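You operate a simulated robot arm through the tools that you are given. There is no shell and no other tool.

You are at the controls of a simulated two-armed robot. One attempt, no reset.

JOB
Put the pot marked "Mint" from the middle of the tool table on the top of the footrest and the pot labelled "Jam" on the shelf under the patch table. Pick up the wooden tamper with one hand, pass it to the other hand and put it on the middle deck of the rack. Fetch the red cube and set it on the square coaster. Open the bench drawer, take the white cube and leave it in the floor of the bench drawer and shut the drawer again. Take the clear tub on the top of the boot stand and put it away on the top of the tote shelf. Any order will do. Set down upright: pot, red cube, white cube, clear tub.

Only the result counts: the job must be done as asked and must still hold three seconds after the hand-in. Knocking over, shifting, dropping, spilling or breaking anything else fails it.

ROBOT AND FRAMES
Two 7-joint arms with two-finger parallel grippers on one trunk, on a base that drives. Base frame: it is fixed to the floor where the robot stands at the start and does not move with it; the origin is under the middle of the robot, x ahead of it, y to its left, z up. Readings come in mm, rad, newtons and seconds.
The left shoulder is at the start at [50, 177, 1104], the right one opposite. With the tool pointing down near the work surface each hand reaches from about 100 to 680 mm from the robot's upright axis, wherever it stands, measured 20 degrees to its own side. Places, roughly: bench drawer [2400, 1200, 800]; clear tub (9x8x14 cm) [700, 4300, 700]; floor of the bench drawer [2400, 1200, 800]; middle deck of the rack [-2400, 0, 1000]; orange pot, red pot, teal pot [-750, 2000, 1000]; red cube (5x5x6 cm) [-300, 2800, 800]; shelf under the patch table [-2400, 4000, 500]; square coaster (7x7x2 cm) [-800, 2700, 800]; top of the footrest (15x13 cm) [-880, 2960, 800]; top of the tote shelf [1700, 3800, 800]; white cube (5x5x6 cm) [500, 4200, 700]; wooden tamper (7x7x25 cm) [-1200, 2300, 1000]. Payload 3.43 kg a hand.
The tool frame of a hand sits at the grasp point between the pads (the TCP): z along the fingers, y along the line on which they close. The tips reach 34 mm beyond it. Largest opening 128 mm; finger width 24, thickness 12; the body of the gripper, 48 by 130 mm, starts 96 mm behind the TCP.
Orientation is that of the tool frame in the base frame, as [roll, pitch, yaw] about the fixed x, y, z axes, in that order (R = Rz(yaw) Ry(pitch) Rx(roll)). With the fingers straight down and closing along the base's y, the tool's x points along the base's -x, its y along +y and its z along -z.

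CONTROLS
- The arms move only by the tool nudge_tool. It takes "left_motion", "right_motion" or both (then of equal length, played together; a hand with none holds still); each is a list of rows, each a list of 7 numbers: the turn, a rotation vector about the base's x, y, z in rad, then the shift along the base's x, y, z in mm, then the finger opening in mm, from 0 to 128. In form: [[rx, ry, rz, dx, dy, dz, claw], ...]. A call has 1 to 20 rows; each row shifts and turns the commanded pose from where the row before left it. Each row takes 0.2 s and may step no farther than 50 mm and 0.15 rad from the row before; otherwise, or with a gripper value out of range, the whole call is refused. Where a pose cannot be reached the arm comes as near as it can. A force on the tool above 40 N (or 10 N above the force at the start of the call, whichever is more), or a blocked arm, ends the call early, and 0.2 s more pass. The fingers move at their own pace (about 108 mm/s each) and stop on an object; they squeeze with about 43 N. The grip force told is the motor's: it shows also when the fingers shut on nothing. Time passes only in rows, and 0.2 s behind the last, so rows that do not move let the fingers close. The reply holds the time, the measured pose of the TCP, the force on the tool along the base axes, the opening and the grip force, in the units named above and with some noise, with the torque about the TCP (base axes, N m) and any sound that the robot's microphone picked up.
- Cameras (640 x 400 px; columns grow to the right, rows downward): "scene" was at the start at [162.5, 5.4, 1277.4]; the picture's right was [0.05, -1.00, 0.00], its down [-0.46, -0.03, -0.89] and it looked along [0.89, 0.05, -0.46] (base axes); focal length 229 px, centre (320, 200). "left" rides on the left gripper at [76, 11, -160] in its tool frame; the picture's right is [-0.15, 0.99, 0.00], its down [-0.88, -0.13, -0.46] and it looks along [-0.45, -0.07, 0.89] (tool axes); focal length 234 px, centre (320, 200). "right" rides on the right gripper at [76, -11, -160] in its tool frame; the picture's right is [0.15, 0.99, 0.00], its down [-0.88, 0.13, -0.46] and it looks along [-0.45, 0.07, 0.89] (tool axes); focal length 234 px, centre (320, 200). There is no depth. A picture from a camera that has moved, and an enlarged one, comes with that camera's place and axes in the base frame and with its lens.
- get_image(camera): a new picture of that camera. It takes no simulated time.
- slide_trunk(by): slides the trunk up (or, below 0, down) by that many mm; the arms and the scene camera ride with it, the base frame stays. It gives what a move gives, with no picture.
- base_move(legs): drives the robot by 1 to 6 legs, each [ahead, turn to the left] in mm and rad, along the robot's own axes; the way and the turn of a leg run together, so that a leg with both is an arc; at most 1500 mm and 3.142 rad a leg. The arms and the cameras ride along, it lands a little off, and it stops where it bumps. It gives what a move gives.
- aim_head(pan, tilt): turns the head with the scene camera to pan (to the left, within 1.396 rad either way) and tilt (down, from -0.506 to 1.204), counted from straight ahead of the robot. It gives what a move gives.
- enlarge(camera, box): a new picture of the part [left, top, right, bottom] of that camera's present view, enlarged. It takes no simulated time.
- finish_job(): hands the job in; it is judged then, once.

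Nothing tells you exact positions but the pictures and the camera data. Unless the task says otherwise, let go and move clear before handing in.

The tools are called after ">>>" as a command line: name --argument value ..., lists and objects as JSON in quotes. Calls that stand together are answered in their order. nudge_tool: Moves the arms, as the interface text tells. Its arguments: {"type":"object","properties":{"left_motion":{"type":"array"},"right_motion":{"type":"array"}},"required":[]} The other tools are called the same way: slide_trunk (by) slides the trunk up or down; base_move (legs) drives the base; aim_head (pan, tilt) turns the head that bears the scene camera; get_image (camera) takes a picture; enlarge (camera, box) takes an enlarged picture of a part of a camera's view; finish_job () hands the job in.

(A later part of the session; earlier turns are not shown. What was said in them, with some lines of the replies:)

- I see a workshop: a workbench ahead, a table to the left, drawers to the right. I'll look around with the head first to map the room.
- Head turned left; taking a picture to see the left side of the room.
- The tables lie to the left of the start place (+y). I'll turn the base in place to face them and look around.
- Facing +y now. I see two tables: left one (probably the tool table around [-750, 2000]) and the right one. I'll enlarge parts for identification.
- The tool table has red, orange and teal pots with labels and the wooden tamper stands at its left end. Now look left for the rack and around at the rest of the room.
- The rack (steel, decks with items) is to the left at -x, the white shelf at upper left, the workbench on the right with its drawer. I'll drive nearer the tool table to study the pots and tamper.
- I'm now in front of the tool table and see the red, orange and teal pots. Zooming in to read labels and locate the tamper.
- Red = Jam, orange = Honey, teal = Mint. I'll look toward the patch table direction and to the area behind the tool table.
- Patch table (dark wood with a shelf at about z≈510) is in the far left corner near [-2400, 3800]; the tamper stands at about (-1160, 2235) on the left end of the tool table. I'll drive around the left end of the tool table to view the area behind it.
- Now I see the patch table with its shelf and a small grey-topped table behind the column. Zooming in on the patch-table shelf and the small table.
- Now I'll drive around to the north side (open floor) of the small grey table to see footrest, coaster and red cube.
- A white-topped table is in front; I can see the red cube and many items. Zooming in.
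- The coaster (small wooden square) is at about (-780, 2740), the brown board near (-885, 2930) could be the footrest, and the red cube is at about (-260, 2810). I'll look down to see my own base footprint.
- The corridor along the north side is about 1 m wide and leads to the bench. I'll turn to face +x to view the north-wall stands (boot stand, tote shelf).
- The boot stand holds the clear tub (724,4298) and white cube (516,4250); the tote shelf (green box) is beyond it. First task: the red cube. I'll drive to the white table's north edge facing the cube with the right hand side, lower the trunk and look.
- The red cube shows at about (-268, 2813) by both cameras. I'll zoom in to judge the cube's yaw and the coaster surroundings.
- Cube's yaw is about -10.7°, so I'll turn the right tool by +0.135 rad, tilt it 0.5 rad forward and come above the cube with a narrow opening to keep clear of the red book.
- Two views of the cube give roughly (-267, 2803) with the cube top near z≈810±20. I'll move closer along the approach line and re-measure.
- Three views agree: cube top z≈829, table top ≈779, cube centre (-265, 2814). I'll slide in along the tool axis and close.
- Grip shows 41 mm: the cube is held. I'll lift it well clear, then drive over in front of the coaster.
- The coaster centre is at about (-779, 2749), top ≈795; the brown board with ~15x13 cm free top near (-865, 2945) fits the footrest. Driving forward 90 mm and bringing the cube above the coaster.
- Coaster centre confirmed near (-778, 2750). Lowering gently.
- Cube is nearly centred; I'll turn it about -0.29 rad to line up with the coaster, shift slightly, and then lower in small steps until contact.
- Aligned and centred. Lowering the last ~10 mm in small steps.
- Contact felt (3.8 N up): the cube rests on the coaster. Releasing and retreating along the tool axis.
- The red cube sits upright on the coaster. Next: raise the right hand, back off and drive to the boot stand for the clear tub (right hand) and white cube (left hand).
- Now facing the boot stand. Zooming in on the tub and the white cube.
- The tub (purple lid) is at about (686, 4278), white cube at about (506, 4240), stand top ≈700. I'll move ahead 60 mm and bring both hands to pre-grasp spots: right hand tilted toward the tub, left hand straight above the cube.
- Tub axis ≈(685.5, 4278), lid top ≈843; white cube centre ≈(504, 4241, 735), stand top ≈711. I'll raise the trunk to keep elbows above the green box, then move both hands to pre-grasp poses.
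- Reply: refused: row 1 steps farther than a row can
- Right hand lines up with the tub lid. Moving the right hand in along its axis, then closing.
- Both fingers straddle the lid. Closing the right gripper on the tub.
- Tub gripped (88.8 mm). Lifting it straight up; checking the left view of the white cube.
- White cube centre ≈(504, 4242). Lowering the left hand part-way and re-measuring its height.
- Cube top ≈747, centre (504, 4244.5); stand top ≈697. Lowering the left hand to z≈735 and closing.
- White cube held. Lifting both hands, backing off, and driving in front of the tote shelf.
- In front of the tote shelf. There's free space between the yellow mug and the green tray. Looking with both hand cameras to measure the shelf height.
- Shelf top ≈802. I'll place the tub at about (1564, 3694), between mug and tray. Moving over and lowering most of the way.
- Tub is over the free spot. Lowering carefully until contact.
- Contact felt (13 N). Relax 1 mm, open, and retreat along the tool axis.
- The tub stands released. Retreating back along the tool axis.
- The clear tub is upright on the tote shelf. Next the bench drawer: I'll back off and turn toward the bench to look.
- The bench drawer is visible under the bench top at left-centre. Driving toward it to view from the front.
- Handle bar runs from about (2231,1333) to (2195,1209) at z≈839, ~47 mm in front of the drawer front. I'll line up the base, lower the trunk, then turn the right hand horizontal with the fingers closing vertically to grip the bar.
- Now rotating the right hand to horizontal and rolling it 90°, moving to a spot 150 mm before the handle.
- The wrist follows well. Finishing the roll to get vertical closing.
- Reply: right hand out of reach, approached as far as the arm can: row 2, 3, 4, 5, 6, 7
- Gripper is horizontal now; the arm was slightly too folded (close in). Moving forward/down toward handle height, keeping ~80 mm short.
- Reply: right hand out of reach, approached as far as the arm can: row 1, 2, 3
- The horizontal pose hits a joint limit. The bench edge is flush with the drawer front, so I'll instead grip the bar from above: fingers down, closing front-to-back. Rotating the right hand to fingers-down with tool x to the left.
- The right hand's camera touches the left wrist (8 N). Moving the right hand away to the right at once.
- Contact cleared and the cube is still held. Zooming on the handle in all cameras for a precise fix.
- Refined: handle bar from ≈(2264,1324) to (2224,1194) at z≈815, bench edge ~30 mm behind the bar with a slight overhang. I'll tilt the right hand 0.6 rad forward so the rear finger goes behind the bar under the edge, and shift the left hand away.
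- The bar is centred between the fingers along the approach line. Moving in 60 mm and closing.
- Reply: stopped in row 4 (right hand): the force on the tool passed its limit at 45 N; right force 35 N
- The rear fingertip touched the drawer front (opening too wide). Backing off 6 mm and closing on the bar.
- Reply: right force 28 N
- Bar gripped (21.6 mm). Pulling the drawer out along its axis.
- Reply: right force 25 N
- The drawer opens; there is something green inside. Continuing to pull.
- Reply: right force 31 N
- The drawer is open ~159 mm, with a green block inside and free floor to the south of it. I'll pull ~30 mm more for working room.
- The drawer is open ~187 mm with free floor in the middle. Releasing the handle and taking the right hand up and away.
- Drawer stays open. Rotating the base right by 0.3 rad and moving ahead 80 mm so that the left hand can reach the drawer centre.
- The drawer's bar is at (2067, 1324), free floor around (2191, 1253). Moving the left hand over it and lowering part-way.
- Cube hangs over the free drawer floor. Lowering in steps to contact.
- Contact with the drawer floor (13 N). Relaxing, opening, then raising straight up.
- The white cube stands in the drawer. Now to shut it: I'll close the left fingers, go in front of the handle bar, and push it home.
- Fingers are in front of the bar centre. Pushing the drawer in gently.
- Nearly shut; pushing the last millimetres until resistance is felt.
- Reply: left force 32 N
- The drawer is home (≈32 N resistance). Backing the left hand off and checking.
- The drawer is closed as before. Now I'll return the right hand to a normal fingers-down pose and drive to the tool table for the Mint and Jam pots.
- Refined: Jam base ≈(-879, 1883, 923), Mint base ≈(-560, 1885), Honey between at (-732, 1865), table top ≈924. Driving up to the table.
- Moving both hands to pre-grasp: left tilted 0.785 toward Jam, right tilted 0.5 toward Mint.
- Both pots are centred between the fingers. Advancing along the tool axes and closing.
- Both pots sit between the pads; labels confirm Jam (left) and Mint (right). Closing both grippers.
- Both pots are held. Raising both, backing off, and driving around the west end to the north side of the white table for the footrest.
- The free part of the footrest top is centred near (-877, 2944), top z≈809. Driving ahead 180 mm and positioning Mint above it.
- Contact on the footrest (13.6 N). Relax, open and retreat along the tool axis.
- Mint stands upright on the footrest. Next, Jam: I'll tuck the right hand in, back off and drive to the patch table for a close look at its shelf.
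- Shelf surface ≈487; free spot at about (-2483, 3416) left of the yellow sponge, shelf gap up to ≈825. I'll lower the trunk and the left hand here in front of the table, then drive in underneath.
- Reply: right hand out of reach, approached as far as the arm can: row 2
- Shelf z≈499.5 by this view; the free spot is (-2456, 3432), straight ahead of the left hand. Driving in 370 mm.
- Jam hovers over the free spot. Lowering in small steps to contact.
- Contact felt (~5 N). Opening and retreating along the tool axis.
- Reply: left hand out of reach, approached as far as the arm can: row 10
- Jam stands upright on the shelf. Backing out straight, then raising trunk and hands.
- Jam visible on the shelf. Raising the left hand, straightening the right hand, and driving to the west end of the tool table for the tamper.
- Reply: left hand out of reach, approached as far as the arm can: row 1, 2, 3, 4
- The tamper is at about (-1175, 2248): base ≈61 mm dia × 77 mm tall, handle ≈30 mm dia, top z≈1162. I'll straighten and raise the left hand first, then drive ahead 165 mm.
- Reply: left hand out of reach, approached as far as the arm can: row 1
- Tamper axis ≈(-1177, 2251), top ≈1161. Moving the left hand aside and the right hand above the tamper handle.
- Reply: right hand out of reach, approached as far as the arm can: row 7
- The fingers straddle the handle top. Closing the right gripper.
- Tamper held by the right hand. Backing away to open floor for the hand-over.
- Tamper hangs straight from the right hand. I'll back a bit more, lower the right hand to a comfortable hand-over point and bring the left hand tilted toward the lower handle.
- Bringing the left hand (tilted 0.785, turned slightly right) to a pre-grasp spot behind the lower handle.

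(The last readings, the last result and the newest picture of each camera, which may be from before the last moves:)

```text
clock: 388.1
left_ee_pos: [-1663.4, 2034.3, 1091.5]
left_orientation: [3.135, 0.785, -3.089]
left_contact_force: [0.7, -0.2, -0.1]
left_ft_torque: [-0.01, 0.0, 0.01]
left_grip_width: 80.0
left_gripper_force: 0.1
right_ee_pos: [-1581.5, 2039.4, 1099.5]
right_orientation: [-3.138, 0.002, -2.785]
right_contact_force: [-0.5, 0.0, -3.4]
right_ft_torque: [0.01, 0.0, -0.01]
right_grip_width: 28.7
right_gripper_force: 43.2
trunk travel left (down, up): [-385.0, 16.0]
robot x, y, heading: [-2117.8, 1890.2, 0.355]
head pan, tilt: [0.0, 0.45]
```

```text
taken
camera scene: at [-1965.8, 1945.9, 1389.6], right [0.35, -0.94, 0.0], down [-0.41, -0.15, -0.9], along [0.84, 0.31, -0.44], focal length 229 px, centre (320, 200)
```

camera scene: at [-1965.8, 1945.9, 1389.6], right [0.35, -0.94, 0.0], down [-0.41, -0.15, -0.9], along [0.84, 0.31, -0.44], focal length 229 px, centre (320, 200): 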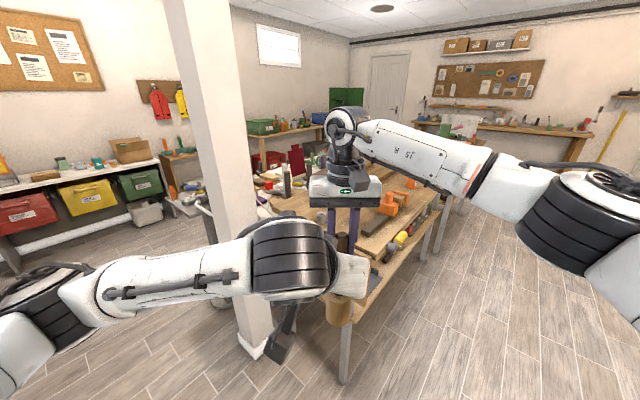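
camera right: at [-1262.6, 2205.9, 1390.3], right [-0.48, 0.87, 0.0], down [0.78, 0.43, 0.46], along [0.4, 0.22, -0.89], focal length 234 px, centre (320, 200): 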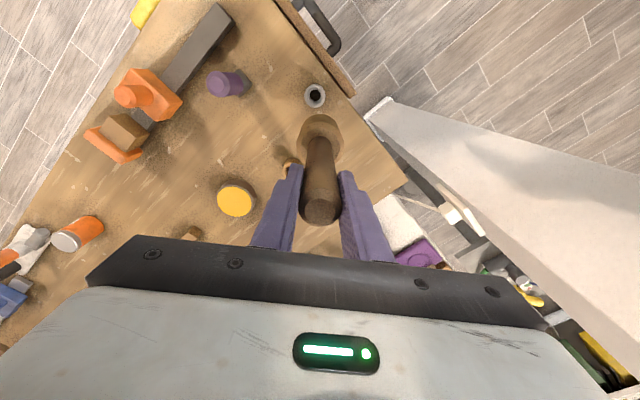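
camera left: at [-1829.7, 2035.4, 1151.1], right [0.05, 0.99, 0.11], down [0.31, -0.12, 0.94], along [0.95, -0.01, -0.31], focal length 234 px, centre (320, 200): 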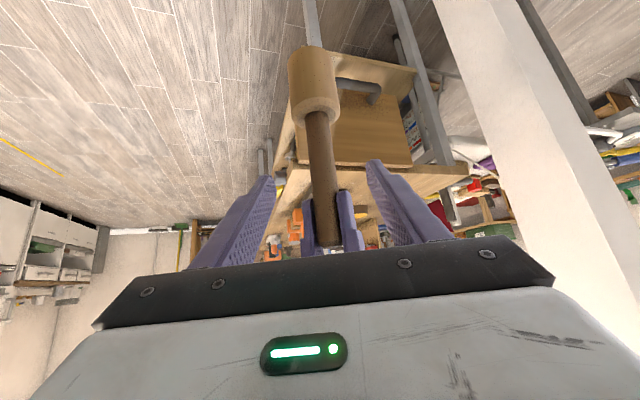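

The handle is centred in the left hand's approach. Advancing onto the lower handle.

>>> nudge_tool --left_motion '[[0, 0, 0, 19.4, 0.8, -19.1, 80], [0, 0, 0, 19.4, 0.8, -19.1, 80], [0, 0, 0, 19.4, 0.8, -19.1, 80], [0, 0, 0, 19.2, 0.8, -19.2, 80], [0, 0, 0, 0, 0, 0, 80]]'

>>> get_image --camera "left"

>>> enlarge --camera "scene" --box '[230, 90, 420, 330]'

>>> get_image --camera "right"

```text
clock: 389.4
left_ee_pos: [-1587.0, 2037.9, 1015.7]
left_orientation: [3.135, 0.784, -3.088]
left_contact_force: [0.0, -0.5, 0.0]
left_ft_torque: [0.04, 0.02, -0.02]
left_grip_width: 79.9
left_gripper_force: 0.1
right_ee_pos: [-1581.5, 2038.9, 1099.4]
right_orientation: [-3.14, -0.001, -2.787]
right_contact_force: [-0.1, -0.8, -3.5]
right_ft_torque: [-0.03, 0.0, -0.02]
right_grip_width: 28.9
right_gripper_force: 43.2
trunk travel left (down, up): [-385.0, 16.0]
robot x, y, heading: [-2120.9, 1888.4, 0.353]
head pan, tilt: [0.0, 0.45]
```

```text
taken
camera left: at [-1753.0, 2039.3, 1076.2], right [0.05, 0.99, 0.11], down [0.31, -0.12, 0.94], along [0.95, -0.01, -0.31], focal length 234 px, centre (320, 200)
```

left: 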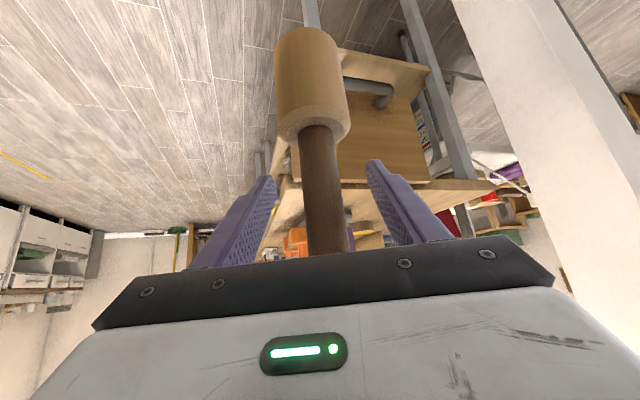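

```text
1.67 times, centred on (325, 210) of scene
camera zoom: at [-1965.8, 1945.8, 1389.5], right [0.35, -0.94, 0.0], down [-0.41, -0.15, -0.9], along [0.84, 0.31, -0.44], focal length 382 px, centre (312, 183)
```

zoom: 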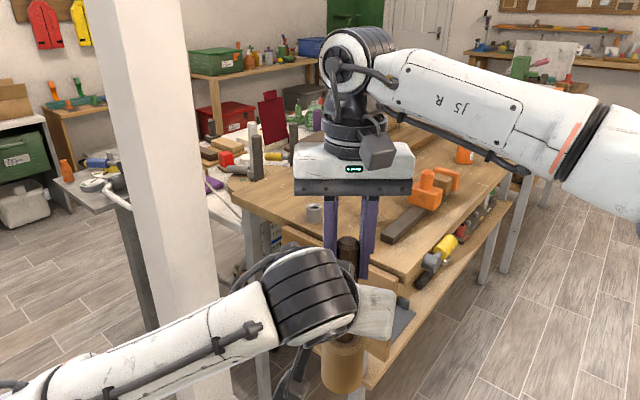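

```text
taken
camera right: at [-1648.4, 2002.7, 1261.1], right [-0.48, 0.88, 0.0], down [0.78, 0.43, 0.46], along [0.4, 0.22, -0.89], focal length 234 px, centre (320, 200)
```

right: 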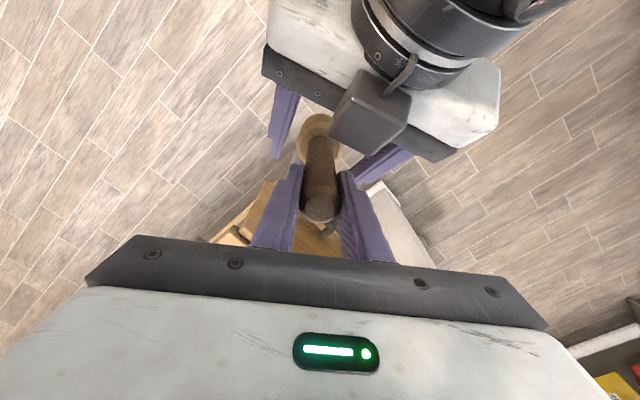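

The handle lies between the left pads. Closing the left gripper.

>>> nudge_tool --left_motion '[[0, 0, 0, 0, 0, 0, 45], [0, 0, 0, 0, 0, 0, 15], [0, 0, 0, 0, 0, 0, 15], [0, 0, 0, 0, 0, 0, 15]]'

>>> get_image --camera "left"

```text
clock: 390.4
left_ee_pos: [-1586.5, 2038.6, 1016.1]
left_orientation: [3.133, 0.783, -3.085]
left_contact_force: [1.0, 8.7, 0.2]
left_ft_torque: [-1.52, 0.35, -0.22]
left_grip_width: 29.4
left_gripper_force: 42.8
right_ee_pos: [-1581.2, 2039.4, 1098.9]
right_orientation: [-3.141, 0.001, -2.785]
right_contact_force: [-2.4, -7.9, -3.9]
right_ft_torque: [0.78, -0.3, 0.24]
right_grip_width: 28.9
right_gripper_force: 43.0
trunk travel left (down, up): [-385.0, 16.0]
robot x, y, heading: [-2119.9, 1890.1, 0.357]
head pan, tilt: [0.0, 0.45]
```

```text
taken
camera left: at [-1752.9, 2039.7, 1076.4], right [0.04, 0.99, 0.11], down [0.31, -0.12, 0.94], along [0.95, -0.01, -0.31], focal length 234 px, centre (320, 200)
```

left: 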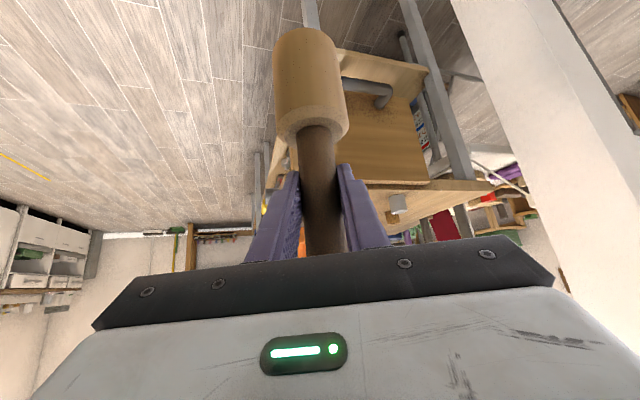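

Both hands hold it with small internal force. Opening the right hand and lifting it clear.

>>> nudge_tool --right_motion '[[0, 0, 0, 0, 0, 0, 36], [0, 0, 0, 0, 0, 0, 50], [0, 0, 0, 0, 0, 0, 70], [0, 0, 0, 0, 0, 20, 70], [0, 0, 0, 0, 0, 40, 70], [0, 0, 0, 0, 0, 40, 70], [0, 0, 0, 8, -30, 20, 70], [0, 0, 0, 10, -40, 0, 70], [0, 0, 0, 10, -40, 0, 70]]'

>>> get_image --camera "scene"

>>> get_image --camera "left"

```text
clock: 392.4
left_ee_pos: [-1586.0, 2036.3, 1017.4]
left_orientation: [3.132, 0.783, -3.09]
left_contact_force: [0.3, -0.7, 0.5]
left_ft_torque: [0.01, 0.01, 0.02]
left_grip_width: 29.1
left_gripper_force: 43.8
right_ee_pos: [-1554.2, 1927.7, 1221.0]
right_orientation: [-3.141, -0.001, -2.783]
right_contact_force: [-1.2, -0.4, -0.7]
right_ft_torque: [0.01, 0.0, 0.0]
right_grip_width: 70.2
right_gripper_force: 0.0
trunk travel left (down, up): [-385.0, 16.0]
robot x, y, heading: [-2118.4, 1884.6, 0.35]
head pan, tilt: [0.0, 0.45]
```

```text
taken
camera scene: at [-1965.6, 1944.7, 1389.6], right [0.35, -0.94, 0.0], down [-0.41, -0.15, -0.9], along [0.84, 0.31, -0.44], focal length 229 px, centre (320, 200)
```

scene: 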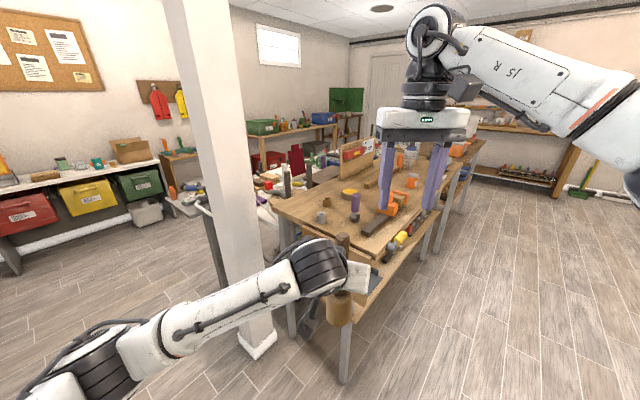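

```text
taken
camera left: at [-1753.1, 2038.3, 1076.5], right [0.05, 0.99, 0.11], down [0.31, -0.12, 0.94], along [0.95, -0.01, -0.31], focal length 234 px, centre (320, 200)
```

left: 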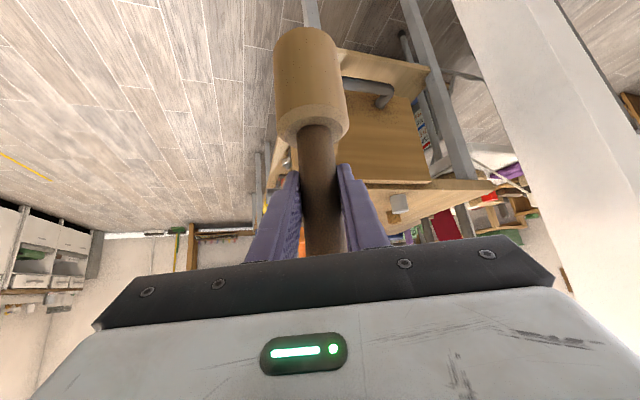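

The tamper is now in the left hand. Turning toward the rack to look at its middle deck.

>>> base_move --legs '[[0, -2.25]]'

>>> aim_head --pan 0.0 --tilt 0.3

>>> get_image --camera "scene"

```text
clock: 398.1
left_ee_pos: [-2336.9, 1381.4, 1016.0]
left_orientation: [3.137, 0.785, 0.947]
left_contact_force: [-0.5, 0.8, 0.8]
left_ft_torque: [0.03, -0.04, -0.01]
left_grip_width: 28.7
left_gripper_force: 42.5
right_ee_pos: [-2441.3, 1422.9, 1220.4]
right_orientation: [3.141, -0.001, 1.25]
right_contact_force: [-0.2, 0.4, -0.8]
right_ft_torque: [-0.01, 0.01, -0.01]
right_grip_width: 69.9
right_gripper_force: 0.0
trunk travel left (down, up): [-385.0, 16.0]
robot x, y, heading: [-2114.0, 1887.6, -1.896]
head pan, tilt: [0.0, 0.45]
```

```text
clock: 398.8
left_ee_pos: [-2336.9, 1380.0, 1015.9]
left_orientation: [3.135, 0.784, 0.947]
left_contact_force: [0.3, 0.6, -0.2]
left_ft_torque: [0.01, -0.01, 0.01]
left_grip_width: 29.0
left_gripper_force: 43.1
right_ee_pos: [-2441.2, 1422.5, 1220.4]
right_orientation: [-3.141, 0.001, 1.251]
right_contact_force: [0.1, -0.5, -0.8]
right_ft_torque: [0.0, -0.03, -0.01]
right_grip_width: 69.8
right_gripper_force: 0.0
trunk travel left (down, up): [-385.0, 16.0]
robot x, y, heading: [-2119.4, 1888.7, -1.895]
head pan, tilt: [0.0, 0.3]
```

```text
taken
camera scene: at [-2169.7, 1734.0, 1403.4], right [-0.95, 0.32, 0.0], down [0.09, 0.28, -0.95], along [-0.3, -0.91, -0.3], focal length 229 px, centre (320, 200)
```

scene: 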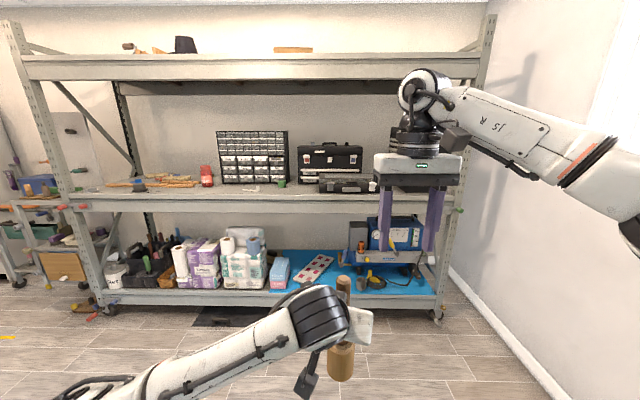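

>>> enlarge --camera "scene" --box '[60, 110, 300, 230]'

>>> enlarge --camera "scene" --box '[270, 110, 500, 230]'

```text
2.67 times, centred on (180, 170) of scene
camera zoom: at [-2169.7, 1734.0, 1403.4], right [-0.95, 0.32, 0.0], down [0.09, 0.28, -0.95], along [-0.3, -0.91, -0.3], focal length 610 px, centre (693, 280)
```

zoom: 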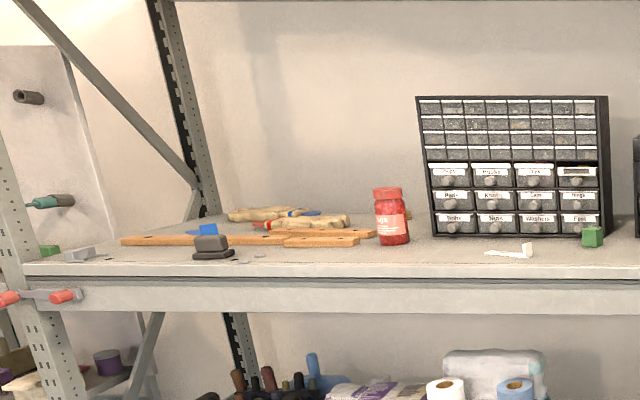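

```text
2.78 times, centred on (385, 170) of scene
camera zoom: at [-2169.7, 1734.0, 1403.4], right [-0.95, 0.32, 0.0], down [0.09, 0.28, -0.95], along [-0.3, -0.91, -0.3], focal length 637 px, centre (139, 284)
```

zoom: 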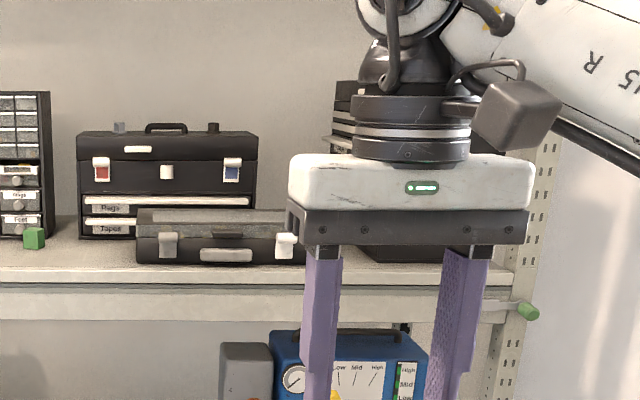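

The middle deck (z≈1000) has a wide free front strip left of the white item; I'll aim for about (-2075, 110). Retracting the right hand, raising the left, and driving closer.

>>> nudge_tool --left_motion '[[0, 0, 0, 0, 0, 35, 15], [0, 0, 0, 0, 0, 40, 15], [0, 0, 0, 0, 0, 40, 15], [0, 0, 0, 0, 0, 40, 15], [0, 0, 0, 0, 0, 0, 15]]' --right_motion '[[0, 0, 0, 15.9, 47, 0, 70], [0, 0, 0, 15.9, 47, 0, 70], [0, 0, 0, 15.9, 47, 0, 70], [0, 0, 0, 15.9, 47, 0, 70], [0, 0, 0, 0, 0, 0, 70]]'

>>> base_move --legs '[[0, 0.672], [1048, 0], [0, -0.672]]'

>>> aim_head --pan -0.1 --tilt 0.4

>>> get_image --camera "scene"

>>> get_image --camera "left"

```text
clock: 400.0
left_ee_pos: [-2336.5, 1379.9, 1170.6]
left_orientation: [3.133, 0.785, 0.946]
left_contact_force: [-0.3, -0.3, -3.7]
left_ft_torque: [0.02, 0.0, 0.01]
left_grip_width: 28.5
left_gripper_force: 42.4
right_ee_pos: [-2378.1, 1610.7, 1219.4]
right_orientation: [-3.14, -0.001, 1.249]
right_contact_force: [0.4, 0.2, 0.3]
right_ft_torque: [0.01, 0.04, 0.04]
right_grip_width: 69.9
right_gripper_force: 0.1
trunk travel left (down, up): [-385.0, 16.0]
robot x, y, heading: [-2123.3, 1888.0, -1.892]
head pan, tilt: [0.0, 0.3]
```

```text
clock: 409.0
left_ee_pos: [-1969.7, 394.1, 1170.9]
left_orientation: [3.136, 0.784, 0.955]
left_contact_force: [0.3, 0.5, -3.5]
left_ft_torque: [-0.01, -0.03, -0.03]
left_grip_width: 28.2
left_gripper_force: 42.9
right_ee_pos: [-2011.9, 623.0, 1220.8]
right_orientation: [-3.142, -0.001, 1.257]
right_contact_force: [-0.6, 0.4, 0.1]
right_ft_torque: [0.0, -0.03, -0.01]
right_grip_width: 69.8
right_gripper_force: 0.1
trunk travel left (down, up): [-385.0, 16.0]
robot x, y, heading: [-1753.1, 900.7, -1.887]
head pan, tilt: [0.0, 0.3]
```

```text
clock: 409.7
left_ee_pos: [-1968.6, 391.9, 1172.4]
left_orientation: [3.134, 0.783, 0.955]
left_contact_force: [-0.6, -0.3, -3.8]
left_ft_torque: [0.05, -0.02, 0.0]
left_grip_width: 28.5
left_gripper_force: 43.0
right_ee_pos: [-2012.5, 623.9, 1220.1]
right_orientation: [3.14, 0.001, 1.259]
right_contact_force: [0.2, -1.0, 0.8]
right_ft_torque: [-0.01, 0.0, 0.0]
right_grip_width: 70.2
right_gripper_force: 0.0
trunk travel left (down, up): [-385.0, 16.0]
robot x, y, heading: [-1753.3, 901.9, -1.888]
head pan, tilt: [-0.099, 0.4]
```

```text
taken
camera scene: at [-1812.9, 751.9, 1394.2], right [-0.92, 0.4, 0.0], down [0.16, 0.36, -0.92], along [-0.37, -0.84, -0.39], focal length 229 px, centre (320, 200)
```

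scene: 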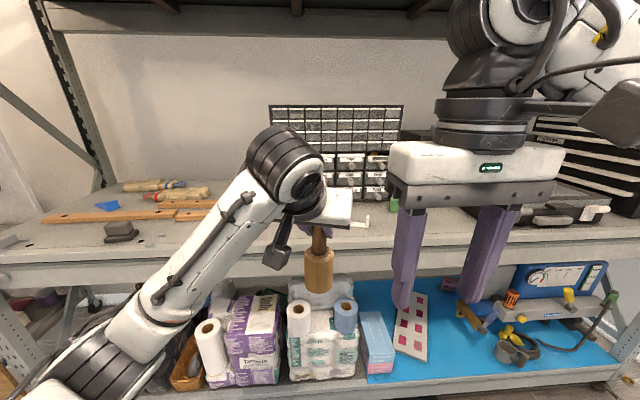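

```text
taken
camera left: at [-1864.2, 523.1, 1231.5], right [0.75, -0.65, 0.11], down [-0.28, -0.17, 0.94], along [-0.6, -0.74, -0.31], focal length 234 px, centre (320, 200)
```

left: 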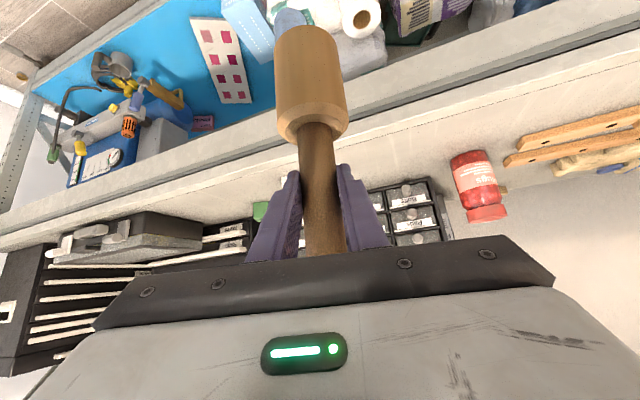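

>>> enlarge --camera "scene" --box '[80, 170, 420, 300]'

>>> enlarge --camera "left" --box '[180, 60, 520, 260]'

```text
1.88 times, centred on (250, 235) of scene
camera zoom: at [-1812.9, 751.9, 1394.2], right [-0.92, 0.4, 0.0], down [0.16, 0.36, -0.92], along [-0.37, -0.84, -0.39], focal length 431 px, centre (452, 134)
```

zoom: 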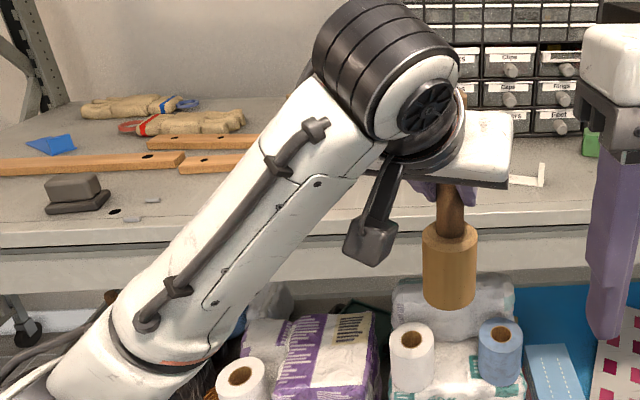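

```text
1.88 times, centred on (350, 160) of left
camera zoom: at [-1864.2, 523.1, 1231.5], right [0.75, -0.65, 0.11], down [-0.28, -0.17, 0.94], along [-0.6, -0.74, -0.31], focal length 441 px, centre (264, 275)
```

zoom: 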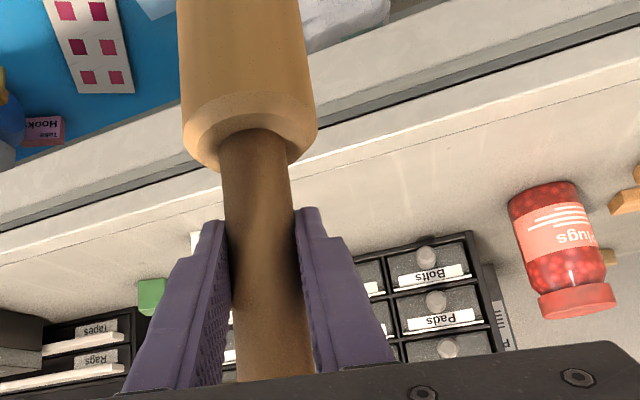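

Deck z≈1002 by triangulation, front edge located; target T=(-2040,120) is clear. Driving ahead 280 mm.

>>> base_move --legs '[[275, 0]]'

>>> get_image --camera "left"

>>> get_image --camera "scene"

```text
clock: 411.6
left_ee_pos: [-2053.5, 132.1, 1170.9]
left_orientation: [3.134, 0.782, 0.956]
left_contact_force: [-0.3, 0.0, -3.5]
left_ft_torque: [0.02, -0.02, -0.03]
left_grip_width: 28.2
left_gripper_force: 43.1
right_ee_pos: [-2096.9, 360.2, 1219.1]
right_orientation: [-3.141, 0.0, 1.258]
right_contact_force: [-0.1, 0.8, 0.0]
right_ft_torque: [0.04, -0.04, 0.0]
right_grip_width: 69.7
right_gripper_force: 0.0
trunk travel left (down, up): [-385.0, 16.0]
robot x, y, heading: [-1840.3, 645.3, -1.883]
head pan, tilt: [-0.099, 0.4]
```

```text
taken
camera left: at [-1949.1, 260.8, 1231.4], right [0.75, -0.65, 0.11], down [-0.28, -0.17, 0.94], along [-0.6, -0.74, -0.31], focal length 234 px, centre (320, 200)
```

left: 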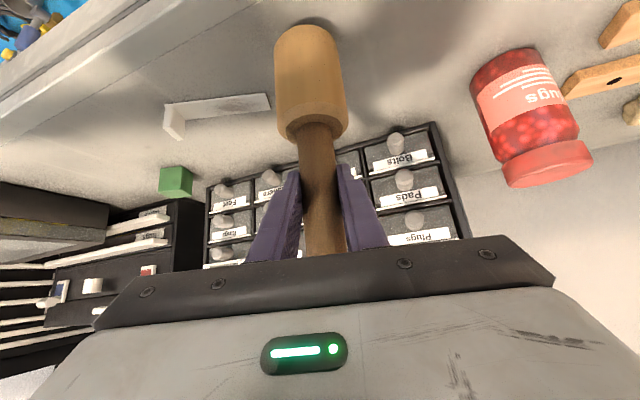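

```text
taken
camera scene: at [-1898.1, 489.5, 1394.1], right [-0.92, 0.4, 0.0], down [0.16, 0.36, -0.92], along [-0.37, -0.84, -0.39], focal length 229 px, centre (320, 200)
```

scene: 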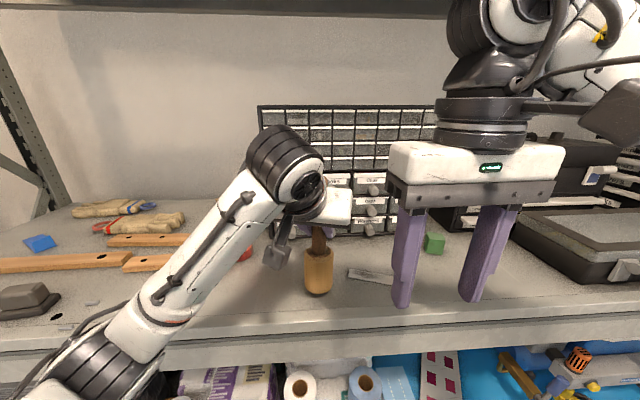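

The tamper hovers over the clear deck. Shifting slightly and lowering to contact.

>>> nudge_tool --left_motion '[[0, 0, 0, 15, -12, 0, 15], [0, 0, 0, 0, 0, -15, 15], [0, 0, 0, 0, 0, -12, 15], [0, 0, 0, 0, 0, -4, 15], [0, 0, 0, 0, 0, -2, 15], [0, 0, 0, 0, 0, 0, 15]]'

>>> get_image --camera "left"

>>> enlarge --camera "scene" --box '[240, 180, 420, 320]'

```text
clock: 413.0
left_ee_pos: [-2039.0, 121.4, 1142.3]
left_orientation: [3.137, 0.795, 0.958]
left_contact_force: [2.9, -0.3, 20.6]
left_ft_torque: [0.33, 0.15, -0.07]
left_grip_width: 28.3
left_gripper_force: 43.4
right_ee_pos: [-2095.5, 363.7, 1221.8]
right_orientation: [-3.14, 0.003, 1.259]
right_contact_force: [0.0, 0.2, -0.1]
right_ft_torque: [0.02, -0.01, 0.01]
right_grip_width: 69.8
right_gripper_force: 0.0
trunk travel left (down, up): [-385.0, 16.0]
robot x, y, heading: [-1840.8, 640.5, -1.885]
head pan, tilt: [-0.099, 0.4]
```

```text
taken
camera left: at [-1932.6, 251.3, 1201.8], right [0.75, -0.65, 0.11], down [-0.28, -0.16, 0.95], along [-0.6, -0.74, -0.3], focal length 234 px, centre (320, 200)
```

left: 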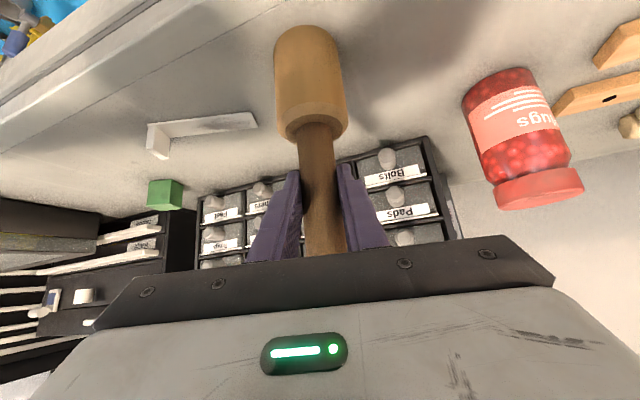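

```text
2.86 times, centred on (330, 250) of scene
camera zoom: at [-1896.4, 492.4, 1394.9], right [-0.92, 0.4, 0.0], down [0.16, 0.35, -0.92], along [-0.37, -0.84, -0.39], focal length 654 px, centre (291, 57)
```

zoom: 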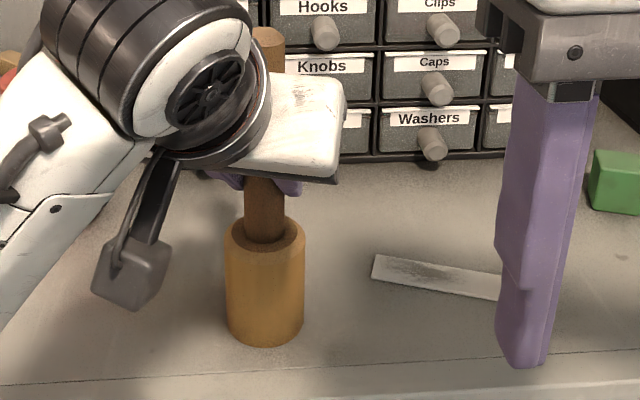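

Contact on the deck (20 N). Relaxing 4 mm, then releasing.

>>> nudge_tool --left_motion '[[0, 0, 0, 0, 0, 2, 15], [0, 0, 0, 0, 0, 2, 15], [0, 0, 0, 0, 0, 0, 15]]'

```text
clock: 413.8
left_ee_pos: [-2037.3, 119.7, 1143.2]
left_orientation: [3.134, 0.786, 0.955]
left_contact_force: [1.2, -5.0, 14.7]
left_ft_torque: [-0.69, 0.75, 0.06]
left_grip_width: 28.5
left_gripper_force: 43.2
right_ee_pos: [-2096.6, 361.9, 1219.7]
right_orientation: [-3.141, 0.002, 1.257]
right_contact_force: [-1.1, -0.4, 0.1]
right_ft_torque: [0.0, -0.01, 0.01]
right_grip_width: 70.0
right_gripper_force: 0.1
trunk travel left (down, up): [-385.0, 16.0]
robot x, y, heading: [-1838.5, 641.9, -1.887]
head pan, tilt: [-0.099, 0.4]
```

>>> nudge_tool --left_motion '[[0, 0, 0, 0, 0, 1.5, 15], [0, 0, 0, 0, 0, 0, 15]]'

>>> enlarge --camera "scene" --box '[240, 180, 420, 320]'

```text
clock: 414.4
left_ee_pos: [-2038.5, 119.8, 1143.9]
left_orientation: [3.133, 0.782, 0.954]
left_contact_force: [-2.5, -3.2, 9.1]
left_ft_torque: [-0.47, 0.74, 0.04]
left_grip_width: 28.5
left_gripper_force: 42.9
right_ee_pos: [-2097.1, 361.3, 1220.0]
right_orientation: [-3.141, 0.002, 1.257]
right_contact_force: [-1.2, -0.5, 0.1]
right_ft_torque: [-0.01, -0.02, 0.04]
right_grip_width: 69.8
right_gripper_force: 0.0
trunk travel left (down, up): [-385.0, 16.0]
robot x, y, heading: [-1836.9, 639.0, -1.886]
head pan, tilt: [-0.099, 0.4]
```

```text
2.86 times, centred on (330, 250) of scene
camera zoom: at [-1897.7, 490.9, 1394.3], right [-0.92, 0.4, 0.0], down [0.16, 0.36, -0.92], along [-0.37, -0.84, -0.39], focal length 654 px, centre (291, 57)
```

zoom: 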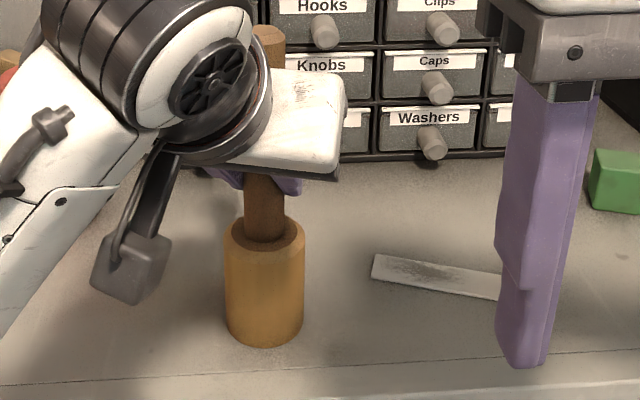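

Upright and nearly unloaded. Opening the left hand and retreating along its axis.

>>> nudge_tool --left_motion '[[0, 0, 0, 0, 0, 0, 34], [0, 0, 0, 0, 0, 0, 48], [0, 0, 0, 0, 0, 0, 70], [0, 0, 0, 0, 0, 0, 84], [0, 0, 0, 6.1, 8.6, 10.6, 84], [0, 0, 0, 12.2, 17.3, 21.3, 84], [0, 0, 0, 12.2, 17.3, 21.3, 84], [0, 0, 0, 15, 25, 20, 84], [0, 0, 0, 14, 40, 0, 84]]'

>>> enlarge --camera "scene" --box '[200, 140, 440, 330]'

>>> get_image --camera "left"

```text
clock: 416.4
left_ee_pos: [-1977.0, 228.5, 1216.5]
left_orientation: [3.133, 0.783, 0.956]
left_contact_force: [0.3, -0.5, -1.0]
left_ft_torque: [0.0, -0.01, 0.01]
left_grip_width: 84.2
left_gripper_force: 0.1
right_ee_pos: [-2096.2, 362.4, 1220.9]
right_orientation: [-3.139, 0.002, 1.258]
right_contact_force: [0.0, 0.4, -0.3]
right_ft_torque: [0.0, -0.02, 0.01]
right_grip_width: 70.0
right_gripper_force: 0.1
trunk travel left (down, up): [-385.0, 16.0]
robot x, y, heading: [-1838.7, 641.6, -1.885]
head pan, tilt: [-0.099, 0.4]
```

```text
2.11 times, centred on (320, 235) of scene
camera zoom: at [-1897.5, 491.1, 1394.4], right [-0.92, 0.4, 0.0], down [0.16, 0.36, -0.92], along [-0.37, -0.84, -0.39], focal length 482 px, centre (320, 126)
```

zoom: 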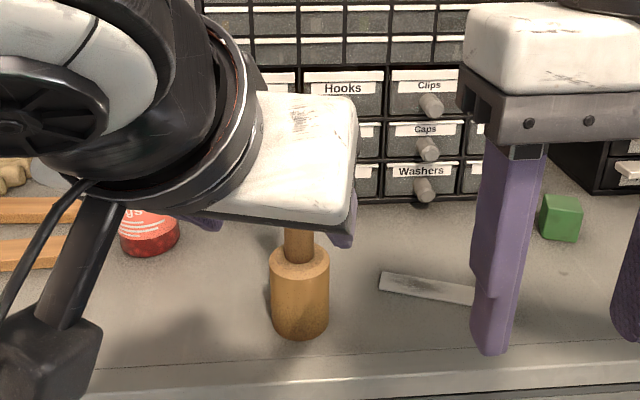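

```text
taken
camera left: at [-1872.9, 358.4, 1277.8], right [0.75, -0.65, 0.11], down [-0.28, -0.17, 0.94], along [-0.6, -0.74, -0.31], focal length 234 px, centre (320, 200)
```

left: 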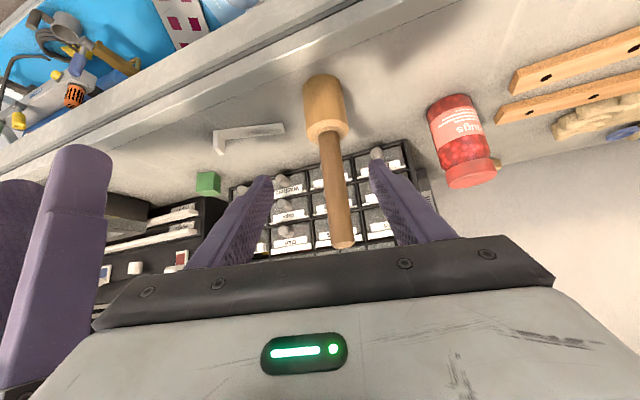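

The tamper stands on the middle deck. Backing the base straight away.

>>> base_move --legs '[[-450, 0]]'

>>> get_image --camera "scene"

```text
clock: 419.1
left_ee_pos: [-1837.8, 656.3, 1216.1]
left_orientation: [3.134, 0.785, 0.955]
left_contact_force: [-0.4, -0.2, 0.1]
left_ft_torque: [0.0, -0.01, -0.03]
left_grip_width: 84.1
left_gripper_force: 0.1
right_ee_pos: [-1957.1, 791.2, 1219.7]
right_orientation: [-3.141, 0.002, 1.256]
right_contact_force: [0.0, -0.5, 0.1]
right_ft_torque: [-0.04, -0.02, -0.02]
right_grip_width: 69.8
right_gripper_force: 0.0
trunk travel left (down, up): [-385.0, 16.0]
robot x, y, heading: [-1701.9, 1068.7, -1.891]
head pan, tilt: [-0.099, 0.4]
```

```text
taken
camera scene: at [-1758.5, 919.6, 1394.3], right [-0.92, 0.4, 0.0], down [0.16, 0.36, -0.92], along [-0.37, -0.84, -0.39], focal length 229 px, centre (320, 200)
```

scene: 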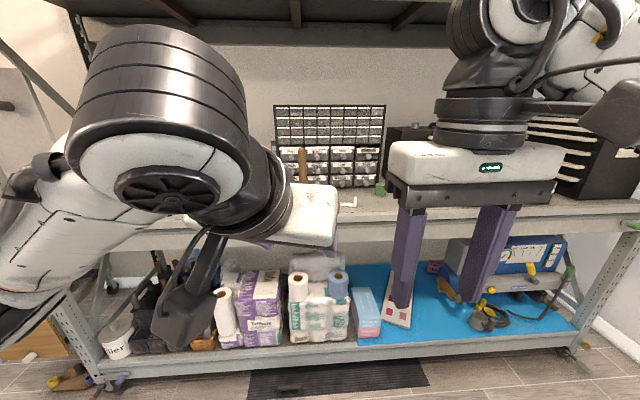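

Everything is placed: red cube on the coaster, tub on the tote shelf, white cube in the shut drawer, Mint on the footrest, Jam on the patch-table shelf, and the tamper standing on the middle deck. Hands are empty and clear, so I'm handing in.

>>> finish_job

```text
The job is handed in.
```

I've handed the job in with all six tasks done. I don't have the judge's result, only my own camera checks along the way.

- **Mint pot:** standing upright on the footrest. I took the brown wooden board on the white table as the footrest. It matches the given position, but the board is longer than 15x13 cm; only its free area is about that size.
- **Jam pot:** standing upright on the shelf under the patch table, left of the yellow block.
- **Wooden tamper:** picked up with the right hand, passed to the left, and left standing on the middle deck of the rack.
- **Red cube:** upright on the square coaster.
- **White cube:** I opened the bench drawer, set the cube upright on its floor beside a brush, and pushed the drawer shut until it stopped. I can't see the cube now that the drawer is closed.
- **Clear tub:** upright on top of the tote shelf, between the yellow mug and the green tray.

There were two unplanned contacts:
- The right hand's camera briefly touched the left arm.
- A fingertip pressed the drawer front at about 45 N before I gripped the handle.

I saw nothing knocked over or moved by either one. Both hands were empty and clear at hand-in.
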